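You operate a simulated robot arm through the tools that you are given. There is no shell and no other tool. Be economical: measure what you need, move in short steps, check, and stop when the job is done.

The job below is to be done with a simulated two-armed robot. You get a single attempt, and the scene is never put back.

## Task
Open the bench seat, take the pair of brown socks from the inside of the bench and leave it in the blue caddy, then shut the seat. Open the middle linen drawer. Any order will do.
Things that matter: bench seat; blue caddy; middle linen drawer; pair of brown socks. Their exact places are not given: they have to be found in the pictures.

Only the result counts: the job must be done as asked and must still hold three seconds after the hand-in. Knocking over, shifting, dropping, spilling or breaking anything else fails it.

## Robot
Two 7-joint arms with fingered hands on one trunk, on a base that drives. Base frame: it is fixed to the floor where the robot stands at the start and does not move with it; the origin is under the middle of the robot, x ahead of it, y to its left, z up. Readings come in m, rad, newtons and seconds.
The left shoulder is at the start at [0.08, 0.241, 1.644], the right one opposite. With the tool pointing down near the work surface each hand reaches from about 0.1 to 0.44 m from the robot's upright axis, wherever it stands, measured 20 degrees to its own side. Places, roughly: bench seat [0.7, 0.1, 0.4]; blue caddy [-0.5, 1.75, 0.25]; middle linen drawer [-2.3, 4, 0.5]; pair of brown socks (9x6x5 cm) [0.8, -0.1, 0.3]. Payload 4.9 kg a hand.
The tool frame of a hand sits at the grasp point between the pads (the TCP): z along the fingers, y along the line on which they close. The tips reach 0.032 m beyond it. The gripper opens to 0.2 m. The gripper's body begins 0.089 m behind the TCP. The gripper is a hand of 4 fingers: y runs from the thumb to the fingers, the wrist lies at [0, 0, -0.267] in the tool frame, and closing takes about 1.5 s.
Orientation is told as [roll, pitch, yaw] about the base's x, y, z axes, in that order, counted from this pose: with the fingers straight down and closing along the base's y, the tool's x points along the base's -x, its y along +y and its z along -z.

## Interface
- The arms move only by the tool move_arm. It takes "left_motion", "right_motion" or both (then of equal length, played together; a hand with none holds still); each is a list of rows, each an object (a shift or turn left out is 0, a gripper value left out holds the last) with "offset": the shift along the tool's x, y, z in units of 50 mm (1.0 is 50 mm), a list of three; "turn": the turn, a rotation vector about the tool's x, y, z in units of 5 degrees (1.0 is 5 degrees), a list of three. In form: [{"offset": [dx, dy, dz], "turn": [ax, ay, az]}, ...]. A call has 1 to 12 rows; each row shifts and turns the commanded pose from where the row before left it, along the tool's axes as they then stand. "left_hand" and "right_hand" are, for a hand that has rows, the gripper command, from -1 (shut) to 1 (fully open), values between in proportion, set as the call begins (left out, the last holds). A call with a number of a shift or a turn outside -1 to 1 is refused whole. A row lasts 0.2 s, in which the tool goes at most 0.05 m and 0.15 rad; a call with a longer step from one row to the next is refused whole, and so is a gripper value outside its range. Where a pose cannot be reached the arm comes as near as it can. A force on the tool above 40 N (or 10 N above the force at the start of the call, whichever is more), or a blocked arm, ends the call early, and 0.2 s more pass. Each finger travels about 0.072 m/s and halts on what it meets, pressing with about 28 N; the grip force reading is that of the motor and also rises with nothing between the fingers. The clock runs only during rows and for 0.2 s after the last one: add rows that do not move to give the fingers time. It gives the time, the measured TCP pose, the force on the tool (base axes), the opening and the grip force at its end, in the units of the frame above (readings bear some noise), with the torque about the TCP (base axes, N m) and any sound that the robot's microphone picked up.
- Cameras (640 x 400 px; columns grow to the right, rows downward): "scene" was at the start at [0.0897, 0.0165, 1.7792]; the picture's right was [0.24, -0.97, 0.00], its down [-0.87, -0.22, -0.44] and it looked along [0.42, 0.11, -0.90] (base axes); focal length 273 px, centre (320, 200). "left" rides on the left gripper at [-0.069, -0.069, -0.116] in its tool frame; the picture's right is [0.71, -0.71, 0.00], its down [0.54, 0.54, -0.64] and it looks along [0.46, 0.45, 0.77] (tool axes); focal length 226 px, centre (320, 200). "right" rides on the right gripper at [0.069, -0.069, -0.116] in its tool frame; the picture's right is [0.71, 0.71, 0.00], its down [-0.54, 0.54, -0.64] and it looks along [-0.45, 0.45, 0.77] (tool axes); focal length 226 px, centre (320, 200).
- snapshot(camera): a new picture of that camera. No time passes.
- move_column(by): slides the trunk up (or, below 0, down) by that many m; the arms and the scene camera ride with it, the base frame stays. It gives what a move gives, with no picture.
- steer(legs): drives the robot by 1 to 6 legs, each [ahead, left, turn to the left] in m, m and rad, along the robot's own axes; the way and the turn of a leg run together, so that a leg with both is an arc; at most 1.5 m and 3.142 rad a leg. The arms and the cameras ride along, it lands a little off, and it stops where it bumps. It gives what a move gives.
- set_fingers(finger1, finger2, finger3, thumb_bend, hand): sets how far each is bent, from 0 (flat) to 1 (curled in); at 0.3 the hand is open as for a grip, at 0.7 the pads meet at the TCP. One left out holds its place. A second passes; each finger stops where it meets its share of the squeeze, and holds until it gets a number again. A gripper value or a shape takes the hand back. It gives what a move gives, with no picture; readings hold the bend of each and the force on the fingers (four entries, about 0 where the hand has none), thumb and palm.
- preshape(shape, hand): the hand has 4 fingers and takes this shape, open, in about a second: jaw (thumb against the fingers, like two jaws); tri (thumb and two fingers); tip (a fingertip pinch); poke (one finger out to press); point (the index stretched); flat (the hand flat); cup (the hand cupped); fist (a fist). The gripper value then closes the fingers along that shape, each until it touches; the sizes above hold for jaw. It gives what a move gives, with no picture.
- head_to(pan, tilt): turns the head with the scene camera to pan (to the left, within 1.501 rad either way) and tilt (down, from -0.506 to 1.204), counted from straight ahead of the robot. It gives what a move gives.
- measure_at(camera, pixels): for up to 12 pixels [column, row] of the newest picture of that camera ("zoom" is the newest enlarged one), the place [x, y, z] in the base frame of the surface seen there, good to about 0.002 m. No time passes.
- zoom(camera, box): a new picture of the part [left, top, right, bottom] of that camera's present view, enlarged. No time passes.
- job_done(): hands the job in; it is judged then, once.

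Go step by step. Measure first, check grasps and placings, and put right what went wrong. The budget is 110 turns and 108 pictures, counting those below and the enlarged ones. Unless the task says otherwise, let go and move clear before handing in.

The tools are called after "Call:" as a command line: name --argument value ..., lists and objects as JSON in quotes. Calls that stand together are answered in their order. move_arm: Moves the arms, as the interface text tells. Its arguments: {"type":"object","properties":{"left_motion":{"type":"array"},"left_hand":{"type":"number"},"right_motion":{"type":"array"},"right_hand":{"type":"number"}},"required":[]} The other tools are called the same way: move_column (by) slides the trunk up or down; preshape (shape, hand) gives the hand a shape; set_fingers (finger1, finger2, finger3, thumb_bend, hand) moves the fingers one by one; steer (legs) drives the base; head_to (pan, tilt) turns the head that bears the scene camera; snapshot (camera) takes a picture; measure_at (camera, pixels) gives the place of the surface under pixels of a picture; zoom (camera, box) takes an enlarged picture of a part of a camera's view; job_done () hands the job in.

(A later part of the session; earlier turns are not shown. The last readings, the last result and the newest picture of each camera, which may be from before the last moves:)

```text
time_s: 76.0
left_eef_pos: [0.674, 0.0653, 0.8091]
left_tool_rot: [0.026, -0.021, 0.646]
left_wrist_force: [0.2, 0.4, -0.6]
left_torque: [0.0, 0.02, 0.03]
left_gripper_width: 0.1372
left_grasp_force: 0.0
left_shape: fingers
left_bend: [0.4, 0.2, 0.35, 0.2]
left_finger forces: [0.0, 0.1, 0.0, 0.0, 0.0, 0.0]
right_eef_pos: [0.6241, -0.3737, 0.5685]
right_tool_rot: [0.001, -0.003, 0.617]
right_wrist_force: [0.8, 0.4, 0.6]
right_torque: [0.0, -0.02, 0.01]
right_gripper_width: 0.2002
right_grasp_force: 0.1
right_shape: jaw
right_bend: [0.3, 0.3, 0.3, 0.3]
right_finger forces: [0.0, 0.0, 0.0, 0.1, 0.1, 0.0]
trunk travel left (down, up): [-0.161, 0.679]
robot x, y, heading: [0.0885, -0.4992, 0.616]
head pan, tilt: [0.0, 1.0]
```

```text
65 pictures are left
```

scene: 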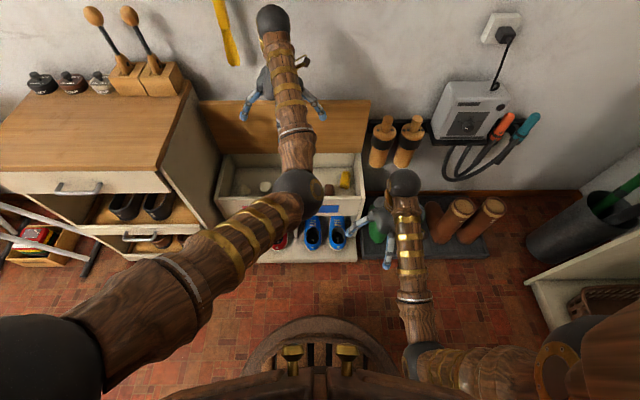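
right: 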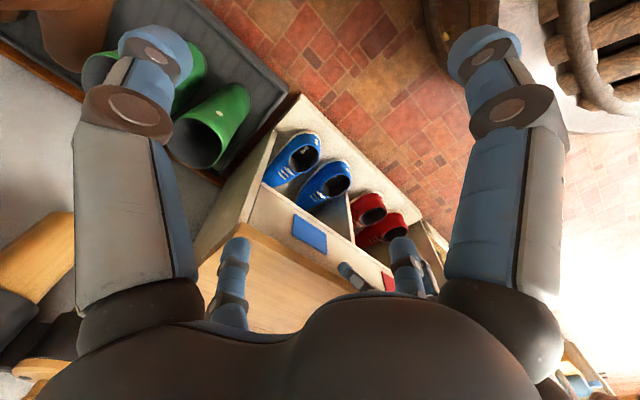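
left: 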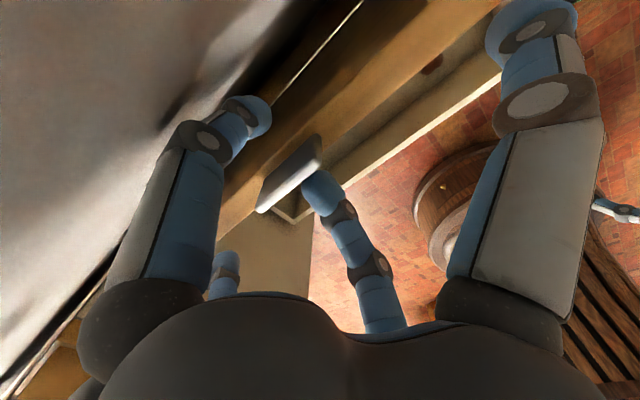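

The lid stands open by itself. I'll retract the left arm low and to the left, then drive ahead 0.2 to bring the socks within right-hand reach.

Call:
move_arm --left_motion '[{"offset": [0.6, 0.3, 0.5]}, {"offset": [0.6, 0.3, 0.5]}, {"offset": [0.6, 0.3, 0.5]}, {"offset": [0.6, 0.3, 0.5]}, {"offset": [0.6, 0.3, 0.5]}, {"offset": [0.6, 0.3, 0.5]}, {"offset": [0.6, 0.3, 0.5]}, {"offset": [0.6, 0.3, 0.5]}, {"offset": [0.6, 0.3, 0.5]}, {"offset": [0.6, 0.3, 0.5]}, {}]'

Call:
steer --legs '[[0.2, 0, 0]]'

Call:
head_to --pan -0.1 --tilt 1.15

Call:
snapshot --camera "scene"

```text
time_s: 78.4
left_eef_pos: [0.3463, 0.0124, 0.5574]
left_tool_rot: [0.026, -0.022, 0.65]
left_wrist_force: [0.2, 0.4, 0.4]
left_torque: [0.01, 0.0, 0.0]
left_gripper_width: 0.1369
left_grasp_force: 0.1
left_shape: fingers
left_bend: [0.4, 0.2, 0.35, 0.2]
left_finger forces: [0.0, 0.0, 0.1, 0.0, 0.1, 0.1]
right_eef_pos: [0.6247, -0.3761, 0.5691]
right_tool_rot: [0.001, -0.005, 0.618]
right_wrist_force: [0.2, -0.8, -0.1]
right_torque: [0.0, 0.04, 0.01]
right_gripper_width: 0.1996
right_grasp_force: 0.1
right_shape: jaw
right_bend: [0.3, 0.3, 0.3, 0.3]
right_finger forces: [0.1, 0.0, 0.0, 0.0, 0.0, 0.0]
trunk travel left (down, up): [-0.161, 0.679]
robot x, y, heading: [0.087, -0.4952, 0.619]
head pan, tilt: [0.0, 1.0]
```

```text
time_s: 80.0
left_eef_pos: [0.509, 0.1286, 0.556]
left_tool_rot: [0.025, -0.023, 0.647]
left_wrist_force: [0.5, -0.3, 0.1]
left_torque: [-0.05, 0.03, 0.02]
left_gripper_width: 0.1369
left_grasp_force: 0.2
left_shape: fingers
left_bend: [0.4, 0.2, 0.35, 0.2]
left_finger forces: [0.0, 0.1, 0.0, 0.0, 0.0, 0.0]
right_eef_pos: [0.7885, -0.2586, 0.5682]
right_tool_rot: [0.0, -0.004, 0.616]
right_wrist_force: [0.5, -0.5, 0.3]
right_torque: [-0.04, 0.02, 0.02]
right_gripper_width: 0.2
right_grasp_force: 0.1
right_shape: jaw
right_bend: [0.3, 0.3, 0.3, 0.3]
right_finger forces: [0.0, 0.0, 0.0, 0.0, 0.0, 0.0]
trunk travel left (down, up): [-0.161, 0.679]
robot x, y, heading: [0.2532, -0.3809, 0.621]
head pan, tilt: [0.0, 1.0]
```

```text
time_s: 80.7
left_eef_pos: [0.5099, 0.1278, 0.5559]
left_tool_rot: [0.026, -0.025, 0.645]
left_wrist_force: [0.2, -0.7, -0.3]
left_torque: [0.0, 0.01, 0.01]
left_gripper_width: 0.1372
left_grasp_force: 0.0
left_shape: fingers
left_bend: [0.4, 0.2, 0.35, 0.2]
left_finger forces: [0.0, 0.0, 0.1, 0.0, 0.0, 0.0]
right_eef_pos: [0.7867, -0.2604, 0.569]
right_tool_rot: [0.001, -0.003, 0.616]
right_wrist_force: [0.3, 1.2, -0.6]
right_torque: [0.02, 0.0, -0.04]
right_gripper_width: 0.2
right_grasp_force: 0.1
right_shape: jaw
right_bend: [0.3, 0.3, 0.3, 0.3]
right_finger forces: [0.0, 0.0, 0.1, 0.1, 0.0, 0.0]
trunk travel left (down, up): [-0.161, 0.679]
robot x, y, heading: [0.253, -0.382, 0.619]
head pan, tilt: [-0.099, 1.15]
```

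```text
64 pictures are left
```

scene: 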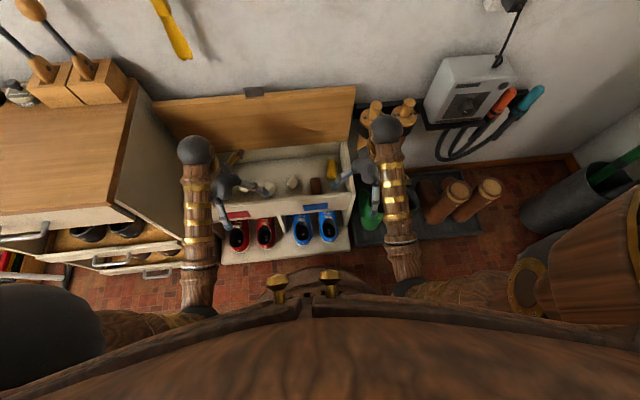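

Lid still open. Zooming on the socks and measuring their extent.

Call:
zoom --camera "scene" --box '[270, 150, 360, 220]'

Call:
measure_at --camera "scene" --pixels '[[315, 184], [313, 180], [318, 180], [315, 191], [310, 188], [321, 188], [333, 170], [292, 184], [315, 196], [315, 170]]'

```text
5.71 times, centred on (315, 185) of scene
```

zoom: 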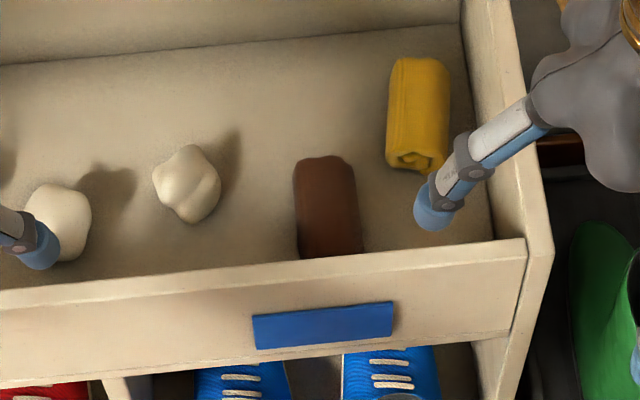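

```text
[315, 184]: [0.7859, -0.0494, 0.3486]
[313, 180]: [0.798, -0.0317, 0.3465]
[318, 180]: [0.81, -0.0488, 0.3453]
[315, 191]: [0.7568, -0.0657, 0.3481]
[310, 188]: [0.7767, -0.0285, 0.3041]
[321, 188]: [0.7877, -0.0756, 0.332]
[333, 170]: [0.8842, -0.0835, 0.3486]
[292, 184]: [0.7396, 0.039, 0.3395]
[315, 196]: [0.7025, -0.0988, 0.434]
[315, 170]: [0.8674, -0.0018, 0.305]
```

Socks: long axis along u (0.54–0.63), v 0.467–0.527, top z 0.349. I'll shape the right hand with finger 1 curled, a 0.1 opening between thumb and finger 2, and move above the socks.

Call:
set_fingers --hand "right" --finger1 1.0 --finger2 0.38 --finger3 0.38 --thumb_bend 0.38

Call:
move_arm --right_motion '[{"offset": [-0.3, 0.4, 0]}, {"offset": [-0.3, 0.44, 0]}, {"offset": [-0.3, 0.44, 0]}, {"offset": [-0.3, 0.44, 0]}, {"offset": [-0.3, 0.44, 0]}, {"offset": [-0.3, 0.44, 0]}, {"offset": [-0.3, 0.44, 0]}, {"offset": [-0.3, 0.4, 0]}, {}, {}]'

Call:
snapshot --camera "right"

Call:
snapshot --camera "scene"

```text
time_s: 81.7
left_eef_pos: [0.5095, 0.1289, 0.5573]
left_tool_rot: [0.027, -0.023, 0.646]
left_wrist_force: [-0.2, 0.0, -0.5]
left_torque: [-0.02, 0.0, 0.03]
left_gripper_width: 0.1371
left_grasp_force: 0.0
left_shape: fingers
left_bend: [0.4, 0.2, 0.35, 0.2]
left_finger forces: [0.1, 0.0, 0.0, 0.0, 0.0, 0.1]
right_eef_pos: [0.7882, -0.2589, 0.5676]
right_tool_rot: [0.0, -0.003, 0.616]
right_wrist_force: [0.0, -0.7, 1.1]
right_torque: [0.01, -0.03, 0.01]
right_gripper_width: 0.1035
right_grasp_force: 0.1
right_shape: fingers
right_bend: [1.0, 0.38, 0.38, 0.38]
right_finger forces: [0.1, 0.0, 0.1, 0.1, 0.0, 0.1]
trunk travel left (down, up): [-0.161, 0.679]
robot x, y, heading: [0.2527, -0.3795, 0.619]
head pan, tilt: [-0.099, 1.15]
```

```text
time_s: 83.9
left_eef_pos: [0.5093, 0.1281, 0.5568]
left_tool_rot: [0.027, -0.023, 0.646]
left_wrist_force: [0.0, -0.2, -0.4]
left_torque: [-0.01, 0.01, 0.0]
left_gripper_width: 0.1369
left_grasp_force: 0.0
left_shape: fingers
left_bend: [0.4, 0.2, 0.35, 0.2]
left_finger forces: [0.0, 0.0, 0.0, 0.0, 0.0, 0.1]
right_eef_pos: [0.7858, -0.0505, 0.5687]
right_tool_rot: [0.0, -0.003, 0.615]
right_wrist_force: [0.4, 0.5, 0.0]
right_torque: [0.01, 0.0, -0.01]
right_gripper_width: 0.1033
right_grasp_force: 0.1
right_shape: fingers
right_bend: [1.0, 0.38, 0.38, 0.38]
right_finger forces: [0.0, 0.0, 0.1, 0.0, 0.0, 0.0]
trunk travel left (down, up): [-0.161, 0.679]
robot x, y, heading: [0.2543, -0.3795, 0.615]
head pan, tilt: [-0.099, 1.15]
```

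```text
62 pictures are left
```

right: 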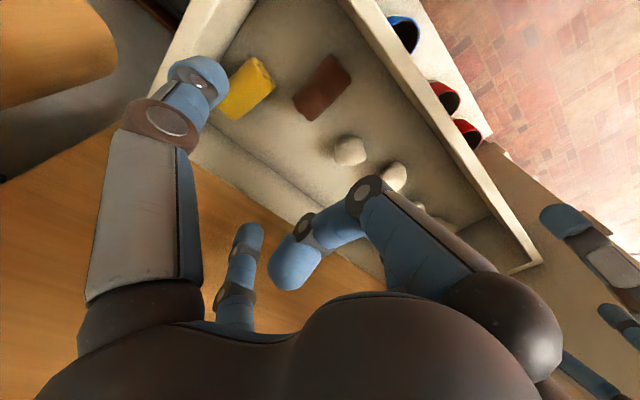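

```text
61 pictures are left
```

scene: 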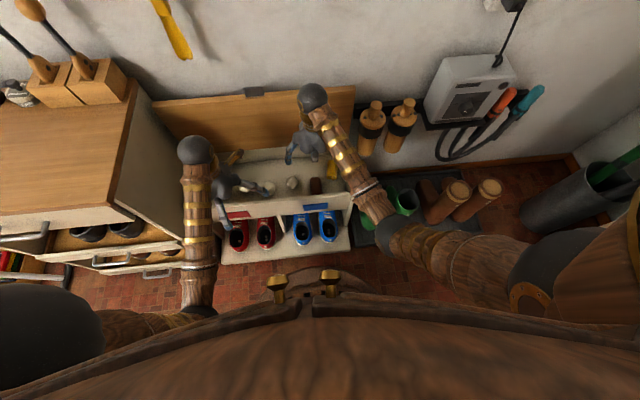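

Right TCP is above the socks (u 0.609, v 0.498). I'll verify the socks' extents from this right view.

Call:
measure_at --camera "right" --pixels '[[322, 88], [332, 60], [345, 75], [300, 90], [315, 115], [340, 68], [305, 105], [347, 60], [365, 40], [240, 90], [265, 75]]'

```text
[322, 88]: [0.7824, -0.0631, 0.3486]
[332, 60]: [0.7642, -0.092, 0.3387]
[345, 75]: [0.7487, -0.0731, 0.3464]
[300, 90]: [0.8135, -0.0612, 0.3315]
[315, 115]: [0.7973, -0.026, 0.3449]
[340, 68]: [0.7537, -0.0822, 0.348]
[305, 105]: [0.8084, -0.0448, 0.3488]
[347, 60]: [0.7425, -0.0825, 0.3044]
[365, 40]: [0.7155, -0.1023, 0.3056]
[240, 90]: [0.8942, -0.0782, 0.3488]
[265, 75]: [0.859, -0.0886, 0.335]
```

The socks' centre is u≈0.60, v≈0.50 — well aligned. Descending in two stages.

Call:
move_arm --right_motion '[{"offset": [0, 0, 0.6]}, {"offset": [0, 0, 0.6]}, {"offset": [0, 0, 0.6]}, {"offset": [0, 0, 0.6]}, {"offset": [0, 0, 0.6]}, {"offset": [0, 0, 0.5]}, {}]'

Call:
snapshot --camera "right"

```text
time_s: 85.5
left_eef_pos: [0.509, 0.1274, 0.5565]
left_tool_rot: [0.028, -0.026, 0.644]
left_wrist_force: [0.7, -0.6, 0.1]
left_torque: [0.03, 0.01, -0.03]
left_gripper_width: 0.1369
left_grasp_force: 0.1
left_shape: fingers
left_bend: [0.4, 0.2, 0.35, 0.2]
left_finger forces: [0.1, 0.0, 0.1, 0.0, 0.1, 0.1]
right_eef_pos: [0.7881, -0.0486, 0.3931]
right_tool_rot: [0.001, -0.004, 0.615]
right_wrist_force: [0.4, 0.6, -0.2]
right_torque: [0.04, 0.04, 0.0]
right_gripper_width: 0.1033
right_grasp_force: 0.1
right_shape: fingers
right_bend: [1.0, 0.38, 0.38, 0.38]
right_finger forces: [0.0, 0.1, 0.1, 0.1, 0.1, 0.0]
trunk travel left (down, up): [-0.161, 0.679]
robot x, y, heading: [0.2506, -0.3789, 0.62]
head pan, tilt: [-0.099, 1.15]
```

```text
60 pictures are left
```

right: 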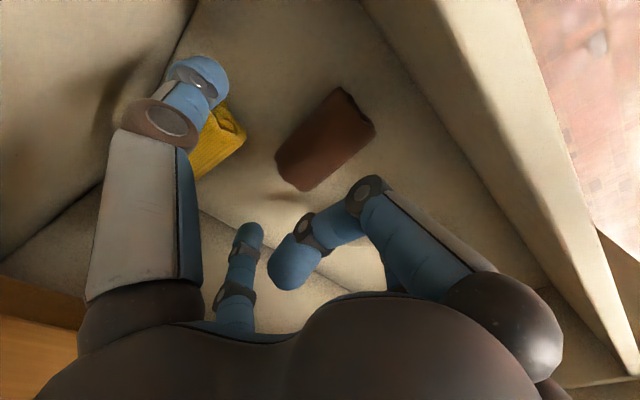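

Clear of the panel and the yellow roll. Descending the last 5 cm and closing thumb and finger 2.

Call:
move_arm --right_motion '[{"offset": [0.1, 0, 0.35]}, {"offset": [0, 0, 0.35]}, {"offset": [0, 0, 0.35]}, {}]'

Call:
set_fingers --hand "right" --finger2 0.75 --thumb_bend 0.75

Call:
snapshot --camera "right"

```text
time_s: 86.5
left_eef_pos: [0.5104, 0.1283, 0.5581]
left_tool_rot: [0.025, -0.024, 0.643]
left_wrist_force: [0.4, 0.3, -0.6]
left_torque: [0.0, 0.0, 0.0]
left_gripper_width: 0.137
left_grasp_force: 0.0
left_shape: fingers
left_bend: [0.4, 0.2, 0.35, 0.2]
left_finger forces: [0.0, 0.0, 0.0, 0.1, 0.0, 0.1]
right_eef_pos: [0.7843, -0.0529, 0.3433]
right_tool_rot: [0.0, -0.007, 0.616]
right_wrist_force: [0.0, -0.7, 12.9]
right_torque: [-0.15, -0.1, 0.08]
right_gripper_width: 0.1039
right_grasp_force: 6.0
right_shape: fingers
right_bend: [1.0, 0.38, 0.38, 0.38]
right_finger forces: [0.0, 5.1, 0.1, 0.0, 6.8, 0.0]
trunk travel left (down, up): [-0.161, 0.679]
robot x, y, heading: [0.2506, -0.3789, 0.617]
head pan, tilt: [-0.099, 1.15]
```

```text
time_s: 86.9
left_eef_pos: [0.5114, 0.1277, 0.5571]
left_tool_rot: [0.027, -0.022, 0.646]
left_wrist_force: [0.2, 0.0, -0.4]
left_torque: [-0.02, 0.05, 0.06]
left_gripper_width: 0.137
left_grasp_force: 0.1
left_shape: fingers
left_bend: [0.4, 0.2, 0.35, 0.2]
left_finger forces: [0.0, 0.0, 0.0, 0.0, 0.1, 0.0]
right_eef_pos: [0.7893, -0.0502, 0.3463]
right_tool_rot: [0.0, -0.012, 0.614]
right_wrist_force: [2.0, -4.4, 13.9]
right_torque: [0.42, 0.34, 0.06]
right_gripper_width: 0.0612
right_grasp_force: 23.5
right_shape: fingers
right_bend: [1.0, 0.51, 0.38, 0.67]
right_finger forces: [0.0, 31.1, 0.0, 0.0, 16.1, 0.0]
trunk travel left (down, up): [-0.161, 0.679]
robot x, y, heading: [0.2503, -0.3809, 0.618]
head pan, tilt: [-0.099, 1.15]
stopped (right hand): the force on the tool passed its limit at 42 N (the readings are from after the stop); the commanded pose is now the measured one
```

```text
59 pictures are left
```

right: 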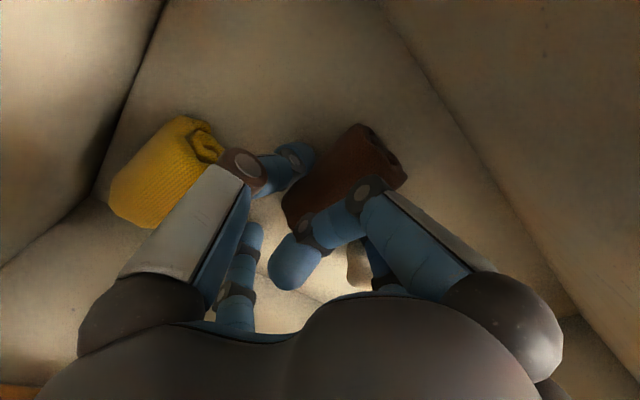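

Thumb and finger 2 grip the socks (width 0.061), though the tips touch the floor. Raising a few mm and tightening.

Call:
move_arm --right_motion '[{"offset": [0, 0, -0.1]}, {}]'

Call:
set_fingers --hand "right" --finger2 0.75 --thumb_bend 0.75

Call:
move_arm --right_motion '[{"offset": [0, 0, -0.3]}, {"offset": [0, 0, -0.3]}, {"offset": [0, 0, -0.3]}, {}]'

Call:
snapshot --camera "right"

```text
time_s: 87.5
left_eef_pos: [0.5102, 0.128, 0.5565]
left_tool_rot: [0.027, -0.024, 0.647]
left_wrist_force: [-1.0, 0.5, -1.4]
left_torque: [0.0, -0.02, 0.02]
left_gripper_width: 0.1369
left_grasp_force: 0.1
left_shape: fingers
left_bend: [0.4, 0.2, 0.35, 0.2]
left_finger forces: [0.0, 0.0, 0.0, 0.0, 0.1, 0.0]
right_eef_pos: [0.7877, -0.0504, 0.3488]
right_tool_rot: [-0.001, -0.012, 0.616]
right_wrist_force: [0.5, -0.1, -0.8]
right_torque: [-0.03, 0.01, -0.01]
right_gripper_width: 0.0567
right_grasp_force: 11.0
right_shape: fingers
right_bend: [1.0, 0.49, 0.38, 0.68]
right_finger forces: [0.0, 10.7, 0.1, 0.0, 11.1, 0.0]
trunk travel left (down, up): [-0.161, 0.679]
robot x, y, heading: [0.2518, -0.3817, 0.614]
head pan, tilt: [-0.099, 1.15]
```

```text
time_s: 88.5
left_eef_pos: [0.5093, 0.1272, 0.5574]
left_tool_rot: [0.026, -0.021, 0.646]
left_wrist_force: [-0.6, 0.3, 0.1]
left_torque: [-0.01, -0.01, -0.01]
left_gripper_width: 0.1371
left_grasp_force: 0.2
left_shape: fingers
left_bend: [0.4, 0.2, 0.35, 0.2]
left_finger forces: [0.1, 0.1, 0.1, 0.0, 0.0, 0.0]
right_eef_pos: [0.7875, -0.0515, 0.3501]
right_tool_rot: [0.0, -0.011, 0.616]
right_wrist_force: [-0.1, 0.3, -0.7]
right_torque: [-0.03, 0.03, 0.01]
right_gripper_width: 0.0546
right_grasp_force: 8.6
right_shape: fingers
right_bend: [1.0, 0.51, 0.38, 0.72]
right_finger forces: [0.0, 8.3, 0.0, 0.0, 8.7, 0.0]
trunk travel left (down, up): [-0.161, 0.679]
robot x, y, heading: [0.251, -0.3758, 0.616]
head pan, tilt: [-0.099, 1.15]
```

```text
time_s: 89.5
left_eef_pos: [0.5097, 0.1288, 0.557]
left_tool_rot: [0.027, -0.022, 0.646]
left_wrist_force: [-0.4, 0.4, -0.5]
left_torque: [-0.04, 0.01, -0.01]
left_gripper_width: 0.1373
left_grasp_force: 0.1
left_shape: fingers
left_bend: [0.4, 0.2, 0.35, 0.2]
left_finger forces: [0.1, 0.0, 0.1, 0.0, 0.0, 0.0]
right_eef_pos: [0.7879, -0.0513, 0.3935]
right_tool_rot: [0.001, -0.009, 0.617]
right_wrist_force: [-0.5, -0.1, -0.9]
right_torque: [-0.02, -0.01, -0.03]
right_gripper_width: 0.0546
right_grasp_force: 8.3
right_shape: fingers
right_bend: [1.0, 0.51, 0.38, 0.72]
right_finger forces: [0.1, 8.3, 0.0, 0.0, 8.8, 0.0]
trunk travel left (down, up): [-0.161, 0.679]
robot x, y, heading: [0.2535, -0.383, 0.618]
head pan, tilt: [-0.099, 1.15]
```

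```text
58 pictures are left
```

right: 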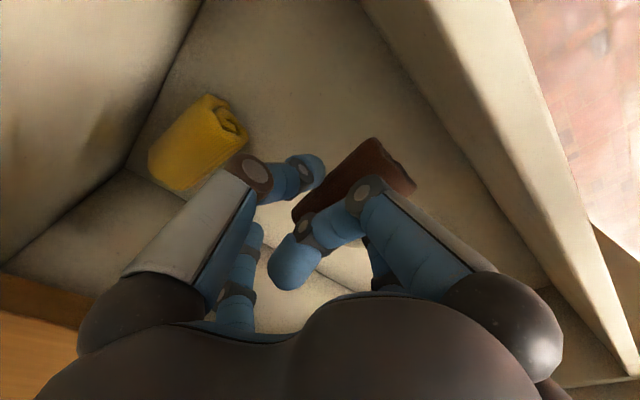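

Socks are lifted. I'll tighten slightly, then raise them clear of the bench and bring the arm back.

Call:
set_fingers --hand "right" --finger2 0.85 --thumb_bend 0.82

Call:
move_arm --right_motion '[{"offset": [0, 0, -0.6]}, {"offset": [0, 0, -0.6]}, {"offset": [0, 0, -0.6]}, {"offset": [0, 0, -0.6]}, {"offset": [0, 0, -0.6]}, {"offset": [0, 0, -0.6]}, {"offset": [0.4, -0.3, 0]}, {"offset": [0.4, -0.3, 0]}, {"offset": [0.4, -0.3, 0]}, {"offset": [0.4, -0.3, 0]}, {}]'

Call:
snapshot --camera "right"

```text
time_s: 90.5
left_eef_pos: [0.511, 0.1274, 0.5573]
left_tool_rot: [0.025, -0.023, 0.645]
left_wrist_force: [0.5, -0.3, -0.6]
left_torque: [0.0, 0.01, -0.01]
left_gripper_width: 0.1372
left_grasp_force: 0.1
left_shape: fingers
left_bend: [0.4, 0.2, 0.35, 0.2]
left_finger forces: [0.0, 0.0, 0.0, 0.1, 0.1, 0.1]
right_eef_pos: [0.7868, -0.051, 0.395]
right_tool_rot: [0.0, -0.011, 0.616]
right_wrist_force: [0.5, -0.1, -0.6]
right_torque: [-0.01, -0.02, 0.01]
right_gripper_width: 0.0464
right_grasp_force: 13.1
right_shape: fingers
right_bend: [1.0, 0.47, 0.38, 0.78]
right_finger forces: [0.1, 13.4, 0.0, 0.0, 13.4, 0.0]
trunk travel left (down, up): [-0.161, 0.679]
robot x, y, heading: [0.2498, -0.3823, 0.616]
head pan, tilt: [-0.099, 1.15]
```

```text
time_s: 92.9
left_eef_pos: [0.5112, 0.1276, 0.5574]
left_tool_rot: [0.025, -0.022, 0.645]
left_wrist_force: [0.4, -0.4, 0.2]
left_torque: [0.01, -0.01, 0.03]
left_gripper_width: 0.137
left_grasp_force: 0.1
left_shape: fingers
left_bend: [0.4, 0.2, 0.35, 0.2]
left_finger forces: [0.0, 0.1, 0.0, 0.0, 0.0, 0.0]
right_eef_pos: [0.7549, -0.1485, 0.5749]
right_tool_rot: [0.001, -0.009, 0.617]
right_wrist_force: [0.7, 0.4, 0.3]
right_torque: [-0.04, -0.02, 0.01]
right_gripper_width: 0.0463
right_grasp_force: 13.5
right_shape: fingers
right_bend: [1.0, 0.47, 0.38, 0.78]
right_finger forces: [0.0, 13.3, 0.0, 0.0, 13.4, 0.0]
trunk travel left (down, up): [-0.161, 0.679]
robot x, y, heading: [0.2528, -0.3762, 0.616]
head pan, tilt: [-0.099, 1.15]
```

```text
57 pictures are left
```

right: 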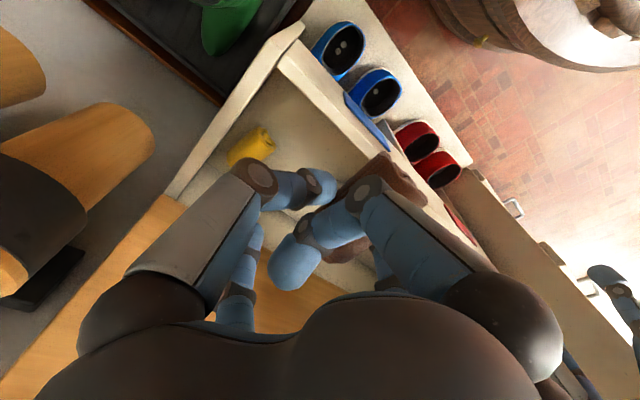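

Socks are held securely. Now to close the lid: first I'll measure where the raised tab is, at scene (253,92), and back up for left-arm reach.

Call:
measure_at --camera "scene" --pixels '[[253, 92], [247, 91], [260, 90], [253, 97], [200, 110], [300, 100], [253, 89]]'

Call:
steer --legs '[[-0.17, 0, 0]]'

Call:
head_to --pan 0.0 --tilt 0.9

Call:
snapshot --camera "scene"

```text
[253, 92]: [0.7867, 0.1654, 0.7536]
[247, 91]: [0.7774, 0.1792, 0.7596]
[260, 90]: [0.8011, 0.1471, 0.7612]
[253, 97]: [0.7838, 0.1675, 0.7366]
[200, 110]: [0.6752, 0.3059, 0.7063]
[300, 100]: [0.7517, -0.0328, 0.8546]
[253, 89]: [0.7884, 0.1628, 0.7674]
```

```text
time_s: 94.4
left_eef_pos: [0.3721, 0.0295, 0.5585]
left_tool_rot: [0.025, -0.024, 0.645]
left_wrist_force: [0.1, 0.5, 0.8]
left_torque: [0.02, -0.06, 0.0]
left_gripper_width: 0.137
left_grasp_force: 0.1
left_shape: fingers
left_bend: [0.4, 0.2, 0.35, 0.2]
left_finger forces: [0.1, 0.0, 0.1, 0.1, 0.1, 0.1]
right_eef_pos: [0.6172, -0.2465, 0.5745]
right_tool_rot: [0.0, -0.012, 0.614]
right_wrist_force: [0.0, -0.4, -0.5]
right_torque: [0.04, -0.01, 0.0]
right_gripper_width: 0.0464
right_grasp_force: 13.0
right_shape: fingers
right_bend: [1.0, 0.47, 0.38, 0.78]
right_finger forces: [0.0, 13.4, 0.0, 0.1, 13.4, 0.0]
trunk travel left (down, up): [-0.161, 0.679]
robot x, y, heading: [0.1152, -0.4745, 0.62]
head pan, tilt: [-0.099, 1.15]
```

```text
time_s: 95.2
left_eef_pos: [0.3722, 0.0292, 0.5571]
left_tool_rot: [0.026, -0.023, 0.643]
left_wrist_force: [-0.3, -0.3, -0.2]
left_torque: [0.0, -0.02, 0.01]
left_gripper_width: 0.137
left_grasp_force: 0.1
left_shape: fingers
left_bend: [0.4, 0.2, 0.35, 0.2]
left_finger forces: [0.1, 0.0, 0.0, 0.0, 0.0, 0.0]
right_eef_pos: [0.6162, -0.2469, 0.5726]
right_tool_rot: [0.0, -0.012, 0.613]
right_wrist_force: [0.9, -0.5, -0.4]
right_torque: [-0.02, -0.01, -0.01]
right_gripper_width: 0.0466
right_grasp_force: 13.3
right_shape: fingers
right_bend: [1.0, 0.47, 0.38, 0.78]
right_finger forces: [0.1, 13.3, 0.0, 0.0, 13.4, 0.1]
trunk travel left (down, up): [-0.161, 0.679]
robot x, y, heading: [0.1123, -0.4812, 0.616]
head pan, tilt: [0.0, 0.901]
```

```text
56 pictures are left
```

scene: 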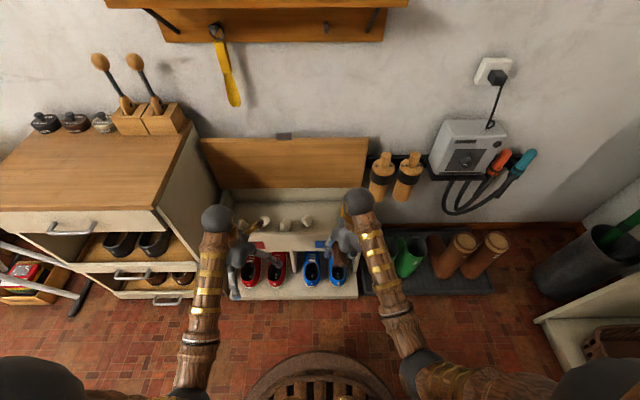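

The tab is at u≈0.736, v≈0.323, z 0.735–0.767, lid near vertical. I'll stage the left hand in front of and above it, opening digits 1 and 3.

Call:
steer --legs '[[0.035, 0, 0]]'

Call:
move_arm --left_motion '[{"offset": [-0.6, -0.3, -0.6]}, {"offset": [-0.6, -0.3, -0.6]}, {"offset": [-0.6, -0.3, -0.6]}, {"offset": [-0.6, -0.3, -0.6]}, {"offset": [-0.6, -0.3, -0.6]}, {"offset": [-0.6, -0.3, -0.6]}, {"offset": [-0.6, -0.3, -0.6]}, {"offset": [-0.5, -0.3, -0.6]}, {"offset": [0, 0, -0.2]}, {}]'

Call:
snapshot --camera "left"

Call:
snapshot --camera "scene"

```text
time_s: 96.0
left_eef_pos: [0.4008, 0.049, 0.5551]
left_tool_rot: [0.027, -0.024, 0.645]
left_wrist_force: [-0.2, -0.3, -0.3]
left_torque: [-0.06, 0.02, 0.02]
left_gripper_width: 0.1368
left_grasp_force: 0.0
left_shape: fingers
left_bend: [0.4, 0.2, 0.35, 0.2]
left_finger forces: [0.0, 0.0, 0.1, 0.1, 0.0, 0.1]
right_eef_pos: [0.6462, -0.2263, 0.5728]
right_tool_rot: [0.0, -0.009, 0.613]
right_wrist_force: [-0.5, 0.5, -1.9]
right_torque: [-0.02, 0.03, -0.03]
right_gripper_width: 0.0464
right_grasp_force: 13.1
right_shape: fingers
right_bend: [1.0, 0.47, 0.38, 0.78]
right_finger forces: [0.0, 13.5, 0.0, 0.0, 13.4, 0.1]
trunk travel left (down, up): [-0.161, 0.679]
robot x, y, heading: [0.1428, -0.4603, 0.616]
head pan, tilt: [0.0, 0.901]
```

```text
time_s: 98.2
left_eef_pos: [0.66, 0.0864, 0.8086]
left_tool_rot: [0.025, -0.023, 0.643]
left_wrist_force: [0.5, -0.9, 0.9]
left_torque: [0.0, 0.0, 0.01]
left_gripper_width: 0.1371
left_grasp_force: 0.1
left_shape: fingers
left_bend: [0.4, 0.2, 0.35, 0.2]
left_finger forces: [0.1, 0.0, 0.0, 0.0, 0.0, 0.0]
right_eef_pos: [0.6443, -0.2259, 0.5754]
right_tool_rot: [0.001, -0.012, 0.616]
right_wrist_force: [0.5, 0.3, -0.6]
right_torque: [0.0, -0.05, 0.06]
right_gripper_width: 0.0465
right_grasp_force: 13.4
right_shape: fingers
right_bend: [1.0, 0.47, 0.38, 0.78]
right_finger forces: [0.0, 13.3, 0.0, 0.0, 13.4, 0.0]
trunk travel left (down, up): [-0.161, 0.679]
robot x, y, heading: [0.137, -0.4612, 0.614]
head pan, tilt: [0.0, 0.901]
```

```text
55 pictures are left
```

left: 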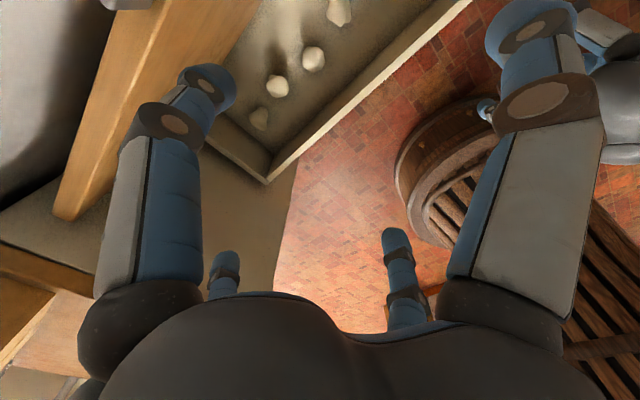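

```text
54 pictures are left
```

scene: 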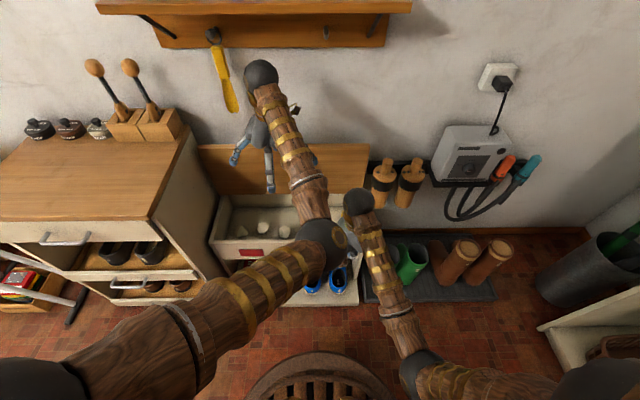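

Staged at u 0.587, v 0.314. Moving forward over the tab, then down 3.5 cm.

Call:
move_arm --left_motion '[{"offset": [-0.46, -0.04, 0]}, {"offset": [-0.46, -0.04, 0]}, {"offset": [-0.46, -0.04, 0]}, {"offset": [-0.46, -0.04, 0]}, {"offset": [-0.46, -0.04, 0]}, {"offset": [-0.46, 0, 0]}, {}]'

Call:
snapshot --camera "left"

```text
time_s: 99.7
left_eef_pos: [0.7674, 0.1572, 0.813]
left_tool_rot: [0.026, -0.009, 0.638]
left_wrist_force: [-19.8, -14.4, 8.9]
left_torque: [0.99, -1.36, 0.05]
left_gripper_width: 0.1303
left_grasp_force: 12.4
left_shape: fingers
left_bend: [0.45, 0.2, 0.35, 0.2]
left_finger forces: [25.7, 0.0, 0.0, 0.0, 0.1, 0.1]
right_eef_pos: [0.6429, -0.2279, 0.5755]
right_tool_rot: [-0.001, -0.011, 0.616]
right_wrist_force: [0.1, -0.1, -0.7]
right_torque: [-0.05, 0.02, -0.01]
right_gripper_width: 0.0466
right_grasp_force: 13.6
right_shape: fingers
right_bend: [1.0, 0.47, 0.38, 0.78]
right_finger forces: [0.0, 13.4, 0.1, 0.1, 13.5, 0.0]
trunk travel left (down, up): [-0.161, 0.679]
robot x, y, heading: [0.1416, -0.4602, 0.621]
head pan, tilt: [0.0, 0.901]
stopped in row 7 (left hand): the force on the tool passed its limit at 84 N (the readings are from after the stop); the commanded pose is now the measured one
```

```text
53 pictures are left
```

left: 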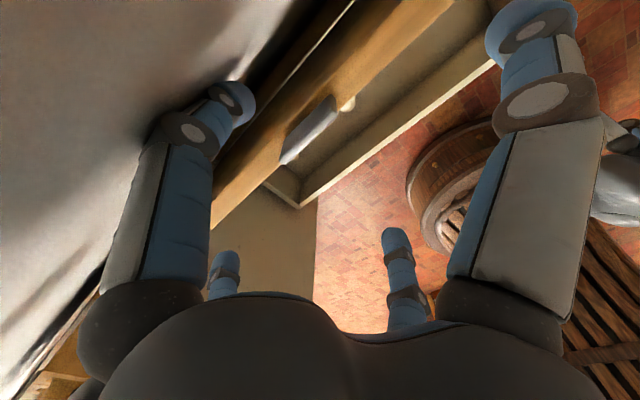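

Finger 1's knuckle touched the wall, so I'll back off 8 mm, lower 4.5 cm so finger 1 is behind the tab, then close.

Call:
move_arm --left_motion '[{"offset": [0.16, 0, 0]}, {"offset": [0, 0, 0.3]}, {"offset": [0, 0, 0.3]}, {"offset": [0, 0, 0.25]}, {}]'

Call:
snapshot --camera "left"

```text
time_s: 100.8
left_eef_pos: [0.7639, 0.1536, 0.7678]
left_tool_rot: [0.026, -0.01, 0.637]
left_wrist_force: [-3.7, -4.2, 0.4]
left_torque: [-0.03, -0.01, -0.01]
left_gripper_width: 0.1334
left_grasp_force: 2.9
left_shape: fingers
left_bend: [0.42, 0.2, 0.35, 0.2]
left_finger forces: [5.5, 0.1, 0.0, 0.1, 0.1, 0.1]
right_eef_pos: [0.6454, -0.2256, 0.5741]
right_tool_rot: [0.001, -0.01, 0.617]
right_wrist_force: [-0.2, 0.4, -0.7]
right_torque: [-0.02, -0.03, 0.01]
right_gripper_width: 0.0463
right_grasp_force: 13.0
right_shape: fingers
right_bend: [1.0, 0.47, 0.38, 0.78]
right_finger forces: [0.0, 13.4, 0.1, 0.0, 13.4, 0.0]
trunk travel left (down, up): [-0.161, 0.679]
robot x, y, heading: [0.1438, -0.4596, 0.618]
head pan, tilt: [0.0, 0.901]
```

```text
52 pictures are left
```

left: 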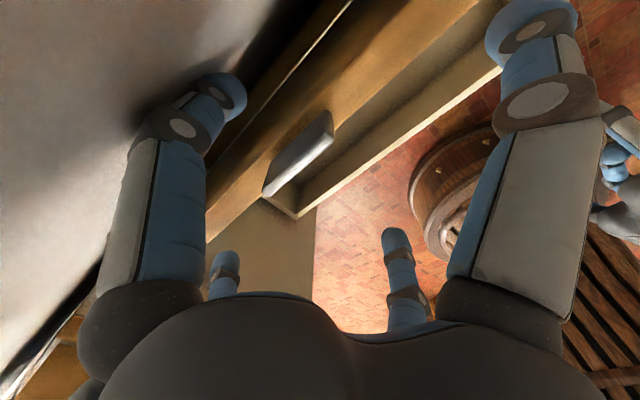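

Finger 1 is behind the tab. Closing digits 1 and 3 on it.

Call:
set_fingers --hand "left" --finger1 0.8 --finger3 0.8

Call:
snapshot --camera "left"

```text
time_s: 101.8
left_eef_pos: [0.7653, 0.1539, 0.7671]
left_tool_rot: [0.026, -0.009, 0.635]
left_wrist_force: [-0.7, -0.8, -4.5]
left_torque: [-0.01, 0.04, -0.01]
left_gripper_width: 0.1101
left_grasp_force: 7.8
left_shape: fingers
left_bend: [0.73, 0.2, 0.67, 0.2]
left_finger forces: [6.3, 0.0, 9.0, 0.0, 0.1, 0.1]
right_eef_pos: [0.6448, -0.2257, 0.5727]
right_tool_rot: [-0.001, -0.01, 0.616]
right_wrist_force: [-0.2, -0.8, 0.1]
right_torque: [0.0, 0.02, 0.02]
right_gripper_width: 0.0463
right_grasp_force: 14.0
right_shape: fingers
right_bend: [1.0, 0.47, 0.38, 0.78]
right_finger forces: [0.0, 13.3, 0.0, 0.0, 13.4, 0.0]
trunk travel left (down, up): [-0.161, 0.679]
robot x, y, heading: [0.1424, -0.4588, 0.621]
head pan, tilt: [0.0, 0.901]
```

```text
51 pictures are left
```

left: 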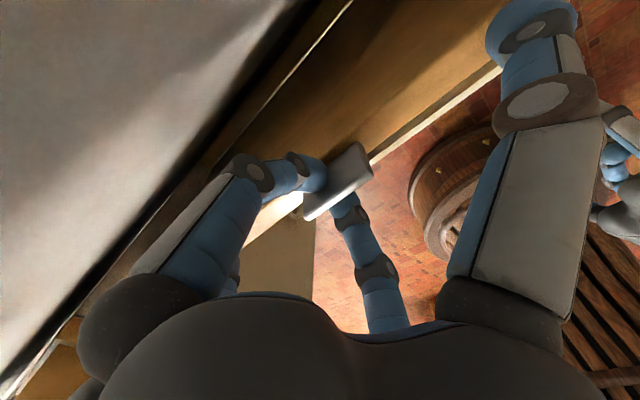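

Tab gripped. Lowering the lid in reverse: 19° without rotating the hand, then 20° rotating with the lid.

Call:
move_arm --left_motion '[{"offset": [0.553, 0, 0.082]}, {"offset": [0.544, 0, 0.13]}, {"offset": [0.53, 0, 0.177]}, {"offset": [0.513, 0, 0.222]}, {"offset": [0.491, 0, 0.267], "turn": [0, -1, 0]}, {"offset": [0.491, 0, 0.267], "turn": [0, -1, 0]}, {"offset": [0.491, 0, 0.267], "turn": [0, -1, 0]}, {"offset": [0.491, 0, 0.267], "turn": [0, -1, 0]}, {}]'

Call:
snapshot --camera "left"

Call:
snapshot --camera "scene"

```text
time_s: 103.8
left_eef_pos: [0.6034, 0.0394, 0.6688]
left_tool_rot: [0.027, -0.359, 0.629]
left_wrist_force: [4.6, 3.6, -8.0]
left_torque: [0.07, -0.16, -0.04]
left_gripper_width: 0.1103
left_grasp_force: 8.2
left_shape: fingers
left_bend: [0.73, 0.2, 0.67, 0.2]
left_finger forces: [7.3, 0.0, 8.6, 0.1, 0.1, 0.0]
right_eef_pos: [0.6454, -0.2271, 0.5728]
right_tool_rot: [-0.001, -0.009, 0.618]
right_wrist_force: [0.3, -0.4, -1.1]
right_torque: [-0.02, -0.01, 0.01]
right_gripper_width: 0.0462
right_grasp_force: 12.6
right_shape: fingers
right_bend: [1.0, 0.47, 0.38, 0.78]
right_finger forces: [0.0, 13.4, 0.1, 0.0, 13.4, 0.1]
trunk travel left (down, up): [-0.161, 0.679]
robot x, y, heading: [0.1403, -0.4563, 0.617]
head pan, tilt: [0.0, 0.901]
```

```text
50 pictures are left
```

left: 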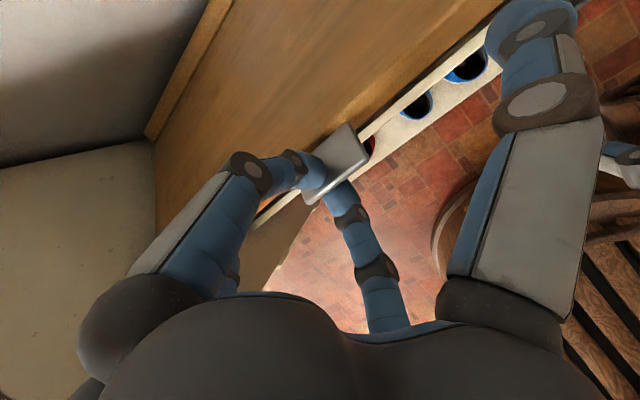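

```text
49 pictures are left
```

scene: 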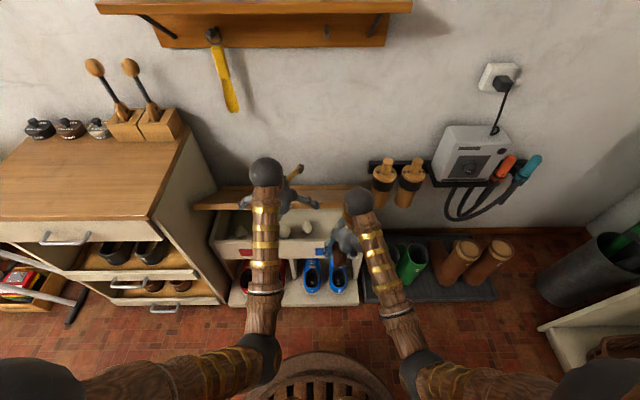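

Lid at about 44° and following well. Continuing down 30°.

Call:
move_arm --left_motion '[{"offset": [0.491, 0, 0.267], "turn": [0, -1, 0]}, {"offset": [0.491, 0, 0.267], "turn": [0, -1, 0]}, {"offset": [0.491, 0, 0.267], "turn": [0, -1, 0]}, {"offset": [0.491, 0, 0.267], "turn": [0, -1, 0]}, {"offset": [0.491, 0, 0.267], "turn": [0, -1, 0]}, {"offset": [0.491, 0, 0.267], "turn": [0, -1, 0]}, {}]'

Call:
snapshot --camera "left"

```text
time_s: 105.5
left_eef_pos: [0.5372, -0.0052, 0.5222]
left_tool_rot: [0.042, -0.88, 0.606]
left_wrist_force: [-9.1, -7.3, -5.3]
left_torque: [-0.23, 0.34, -0.01]
left_gripper_width: 0.1103
left_grasp_force: 6.6
left_shape: fingers
left_bend: [0.76, 0.2, 0.66, 0.2]
left_finger forces: [0.0, 0.0, 13.0, 0.0, 0.0, 0.0]
right_eef_pos: [0.6438, -0.2253, 0.5731]
right_tool_rot: [0.0, -0.009, 0.616]
right_wrist_force: [0.2, -0.2, 0.0]
right_torque: [0.0, 0.0, -0.01]
right_gripper_width: 0.0462
right_grasp_force: 13.3
right_shape: fingers
right_bend: [1.0, 0.47, 0.38, 0.78]
right_finger forces: [0.1, 13.5, 0.0, 0.1, 13.4, 0.1]
trunk travel left (down, up): [-0.161, 0.679]
robot x, y, heading: [0.1422, -0.461, 0.62]
head pan, tilt: [0.0, 0.901]
```

```text
48 pictures are left
```

left: 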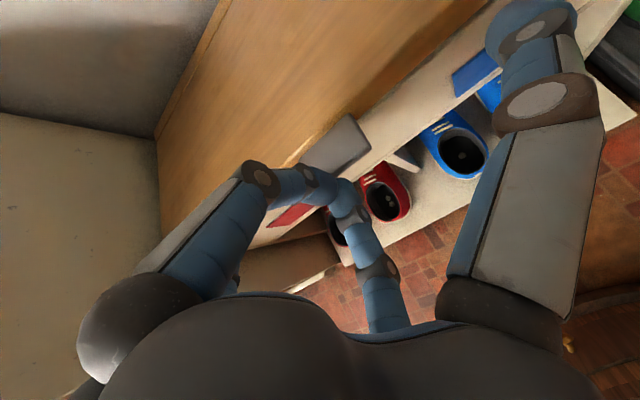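

The tab slipped out of the grip. Checking where the lid is.

Call:
zoom --camera "scene" --box '[180, 160, 400, 320]'

Call:
measure_at --camera "left" --pixels '[[340, 140], [350, 130], [330, 160], [300, 130], [240, 150], [380, 90], [440, 30]]'

```text
2.50 times, centred on (290, 240) of scene
```

zoom: 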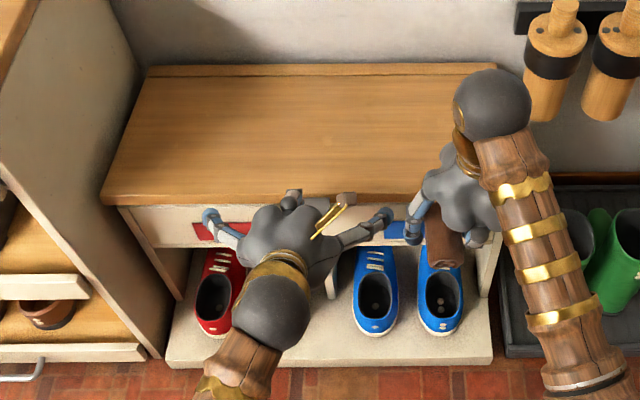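

```text
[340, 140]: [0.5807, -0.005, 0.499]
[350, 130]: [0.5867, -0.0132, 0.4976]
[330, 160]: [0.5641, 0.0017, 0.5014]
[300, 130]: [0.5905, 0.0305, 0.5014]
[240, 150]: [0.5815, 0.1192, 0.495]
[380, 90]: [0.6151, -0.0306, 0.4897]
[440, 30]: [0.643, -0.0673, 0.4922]
```

The lid is nearly shut (tab z≈0.50, about 10°). I'll withdraw the hand, rise, and press it shut from above with closed fingers.

Call:
move_arm --left_motion '[{"offset": [0.3, 0, -0.38]}, {"offset": [0.2, 0, -0.28]}, {"offset": [-0.46, 0, -0.38]}, {"offset": [-0.46, 0, -0.38]}, {}]'

Call:
zoom --camera "scene" --box '[180, 160, 400, 320]'

Call:
snapshot --camera "left"

```text
time_s: 106.7
left_eef_pos: [0.5056, -0.0314, 0.5854]
left_tool_rot: [0.041, -0.882, 0.606]
left_wrist_force: [0.4, -0.7, 0.2]
left_torque: [0.02, -0.06, 0.0]
left_gripper_width: 0.1103
left_grasp_force: 0.1
left_shape: fingers
left_bend: [0.76, 0.2, 0.67, 0.2]
left_finger forces: [0.0, 0.0, 0.0, 0.1, 0.0, 0.0]
right_eef_pos: [0.6433, -0.2252, 0.5736]
right_tool_rot: [0.0, -0.009, 0.617]
right_wrist_force: [0.1, -1.0, -0.9]
right_torque: [-0.04, 0.0, 0.0]
right_gripper_width: 0.0464
right_grasp_force: 13.3
right_shape: fingers
right_bend: [1.0, 0.47, 0.38, 0.78]
right_finger forces: [0.0, 13.4, 0.0, 0.0, 13.4, 0.0]
trunk travel left (down, up): [-0.161, 0.679]
robot x, y, heading: [0.1406, -0.4582, 0.615]
head pan, tilt: [0.0, 0.901]
```

```text
2.50 times, centred on (290, 240) of scene
```

zoom: 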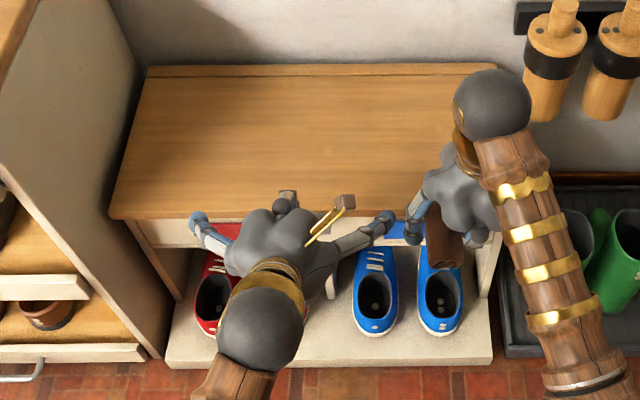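

```text
45 pictures are left
```

left: 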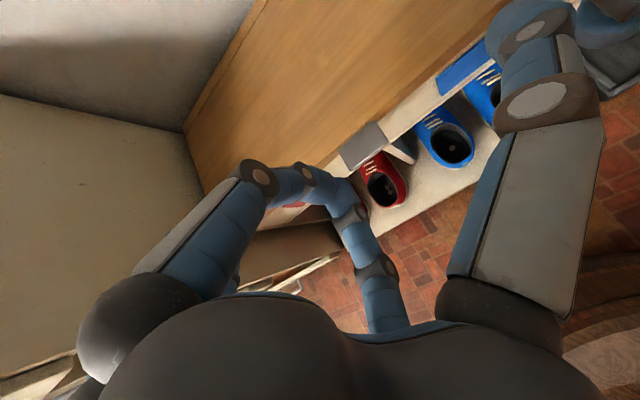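

The lid looks to have come down. Measuring its height.

Call:
measure_at --camera "zoom" --pixels '[[150, 205], [300, 140], [400, 190], [200, 205], [140, 150]]'

Call:
measure_at --camera "left" --pixels '[[365, 145], [375, 130], [340, 100]]'

```text
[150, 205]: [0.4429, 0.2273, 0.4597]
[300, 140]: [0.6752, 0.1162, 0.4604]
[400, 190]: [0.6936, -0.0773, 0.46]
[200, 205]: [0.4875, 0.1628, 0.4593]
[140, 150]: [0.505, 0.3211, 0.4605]
```

```text
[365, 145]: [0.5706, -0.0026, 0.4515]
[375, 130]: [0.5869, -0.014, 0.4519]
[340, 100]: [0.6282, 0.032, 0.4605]
```

The lid is shut: z 0.460 everywhere and the tab back at 0.4515. Now I'll back away, return the left hand to tool-down, and look left for the caddy.

Call:
steer --legs '[[-0.35, 0, 0]]'

Call:
move_arm --left_motion '[{"turn": [0, 1, 0]}, {"turn": [0, 1, 0]}, {"turn": [0, 1, 0]}, {"turn": [0, 1, 0]}, {"turn": [0, 1, 0]}, {"turn": [0, 1, 0]}, {"turn": [0, 1, 0]}, {"turn": [0, 1, 0]}, {"turn": [0, 1, 0]}, {"turn": [0, 1, 0]}, {}]'

Call:
head_to --pan 0.9 --tilt 0.6

Call:
snapshot --camera "scene"

```text
time_s: 108.9
left_eef_pos: [0.2193, -0.2344, 0.5851]
left_tool_rot: [0.042, -0.885, 0.606]
left_wrist_force: [0.2, -0.1, -0.9]
left_torque: [0.03, 0.03, 0.03]
left_gripper_width: 0.1104
left_grasp_force: 0.0
left_shape: fingers
left_bend: [0.76, 0.2, 0.67, 0.2]
left_finger forces: [0.0, 0.0, 0.1, 0.0, 0.0, 0.1]
right_eef_pos: [0.3568, -0.429, 0.5744]
right_tool_rot: [-0.002, -0.011, 0.613]
right_wrist_force: [0.2, -0.1, -0.1]
right_torque: [-0.03, -0.01, 0.02]
right_gripper_width: 0.0466
right_grasp_force: 12.6
right_shape: fingers
right_bend: [1.0, 0.47, 0.38, 0.78]
right_finger forces: [0.0, 13.4, 0.0, 0.0, 13.4, 0.1]
trunk travel left (down, up): [-0.161, 0.679]
robot x, y, heading: [-0.1416, -0.666, 0.615]
head pan, tilt: [0.0, 0.901]
```

```text
time_s: 111.3
left_eef_pos: [0.2194, -0.2357, 0.5846]
left_tool_rot: [0.026, -0.054, 0.636]
left_wrist_force: [0.6, 0.2, 0.3]
left_torque: [-0.01, 0.0, 0.01]
left_gripper_width: 0.1106
left_grasp_force: 0.0
left_shape: fingers
left_bend: [0.76, 0.2, 0.67, 0.2]
left_finger forces: [0.1, 0.1, 0.0, 0.0, 0.0, 0.0]
right_eef_pos: [0.3576, -0.4296, 0.5741]
right_tool_rot: [0.001, -0.009, 0.615]
right_wrist_force: [-0.6, 0.5, -1.1]
right_torque: [-0.04, 0.0, 0.01]
right_gripper_width: 0.0464
right_grasp_force: 12.8
right_shape: fingers
right_bend: [1.0, 0.47, 0.38, 0.78]
right_finger forces: [0.0, 13.5, 0.0, 0.1, 13.4, 0.0]
trunk travel left (down, up): [-0.161, 0.679]
robot x, y, heading: [-0.1465, -0.6654, 0.619]
head pan, tilt: [0.0, 0.901]
```

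```text
time_s: 112.5
left_eef_pos: [0.2203, -0.2347, 0.5851]
left_tool_rot: [0.027, -0.055, 0.636]
left_wrist_force: [-0.3, 0.2, -0.2]
left_torque: [-0.02, 0.02, -0.02]
left_gripper_width: 0.1101
left_grasp_force: 0.0
left_shape: fingers
left_bend: [0.76, 0.2, 0.67, 0.2]
left_finger forces: [0.1, 0.0, 0.0, 0.0, 0.0, 0.0]
right_eef_pos: [0.3582, -0.429, 0.5733]
right_tool_rot: [-0.001, -0.01, 0.613]
right_wrist_force: [0.8, -0.4, -0.8]
right_torque: [0.03, -0.01, 0.03]
right_gripper_width: 0.0465
right_grasp_force: 13.1
right_shape: fingers
right_bend: [1.0, 0.47, 0.38, 0.78]
right_finger forces: [0.1, 13.4, 0.0, 0.0, 13.4, 0.0]
trunk travel left (down, up): [-0.161, 0.679]
robot x, y, heading: [-0.144, -0.6638, 0.618]
head pan, tilt: [0.901, 0.6]
```

```text
44 pictures are left
```

scene: 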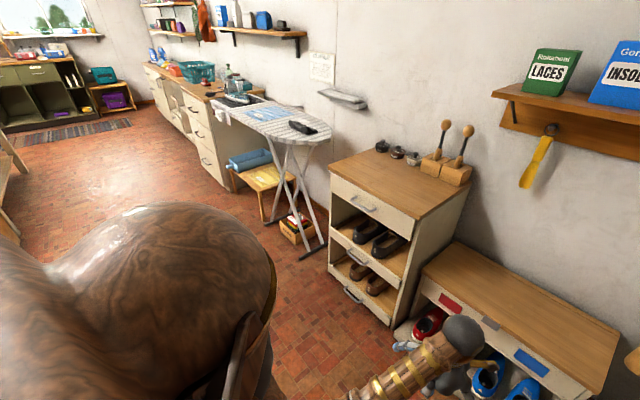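

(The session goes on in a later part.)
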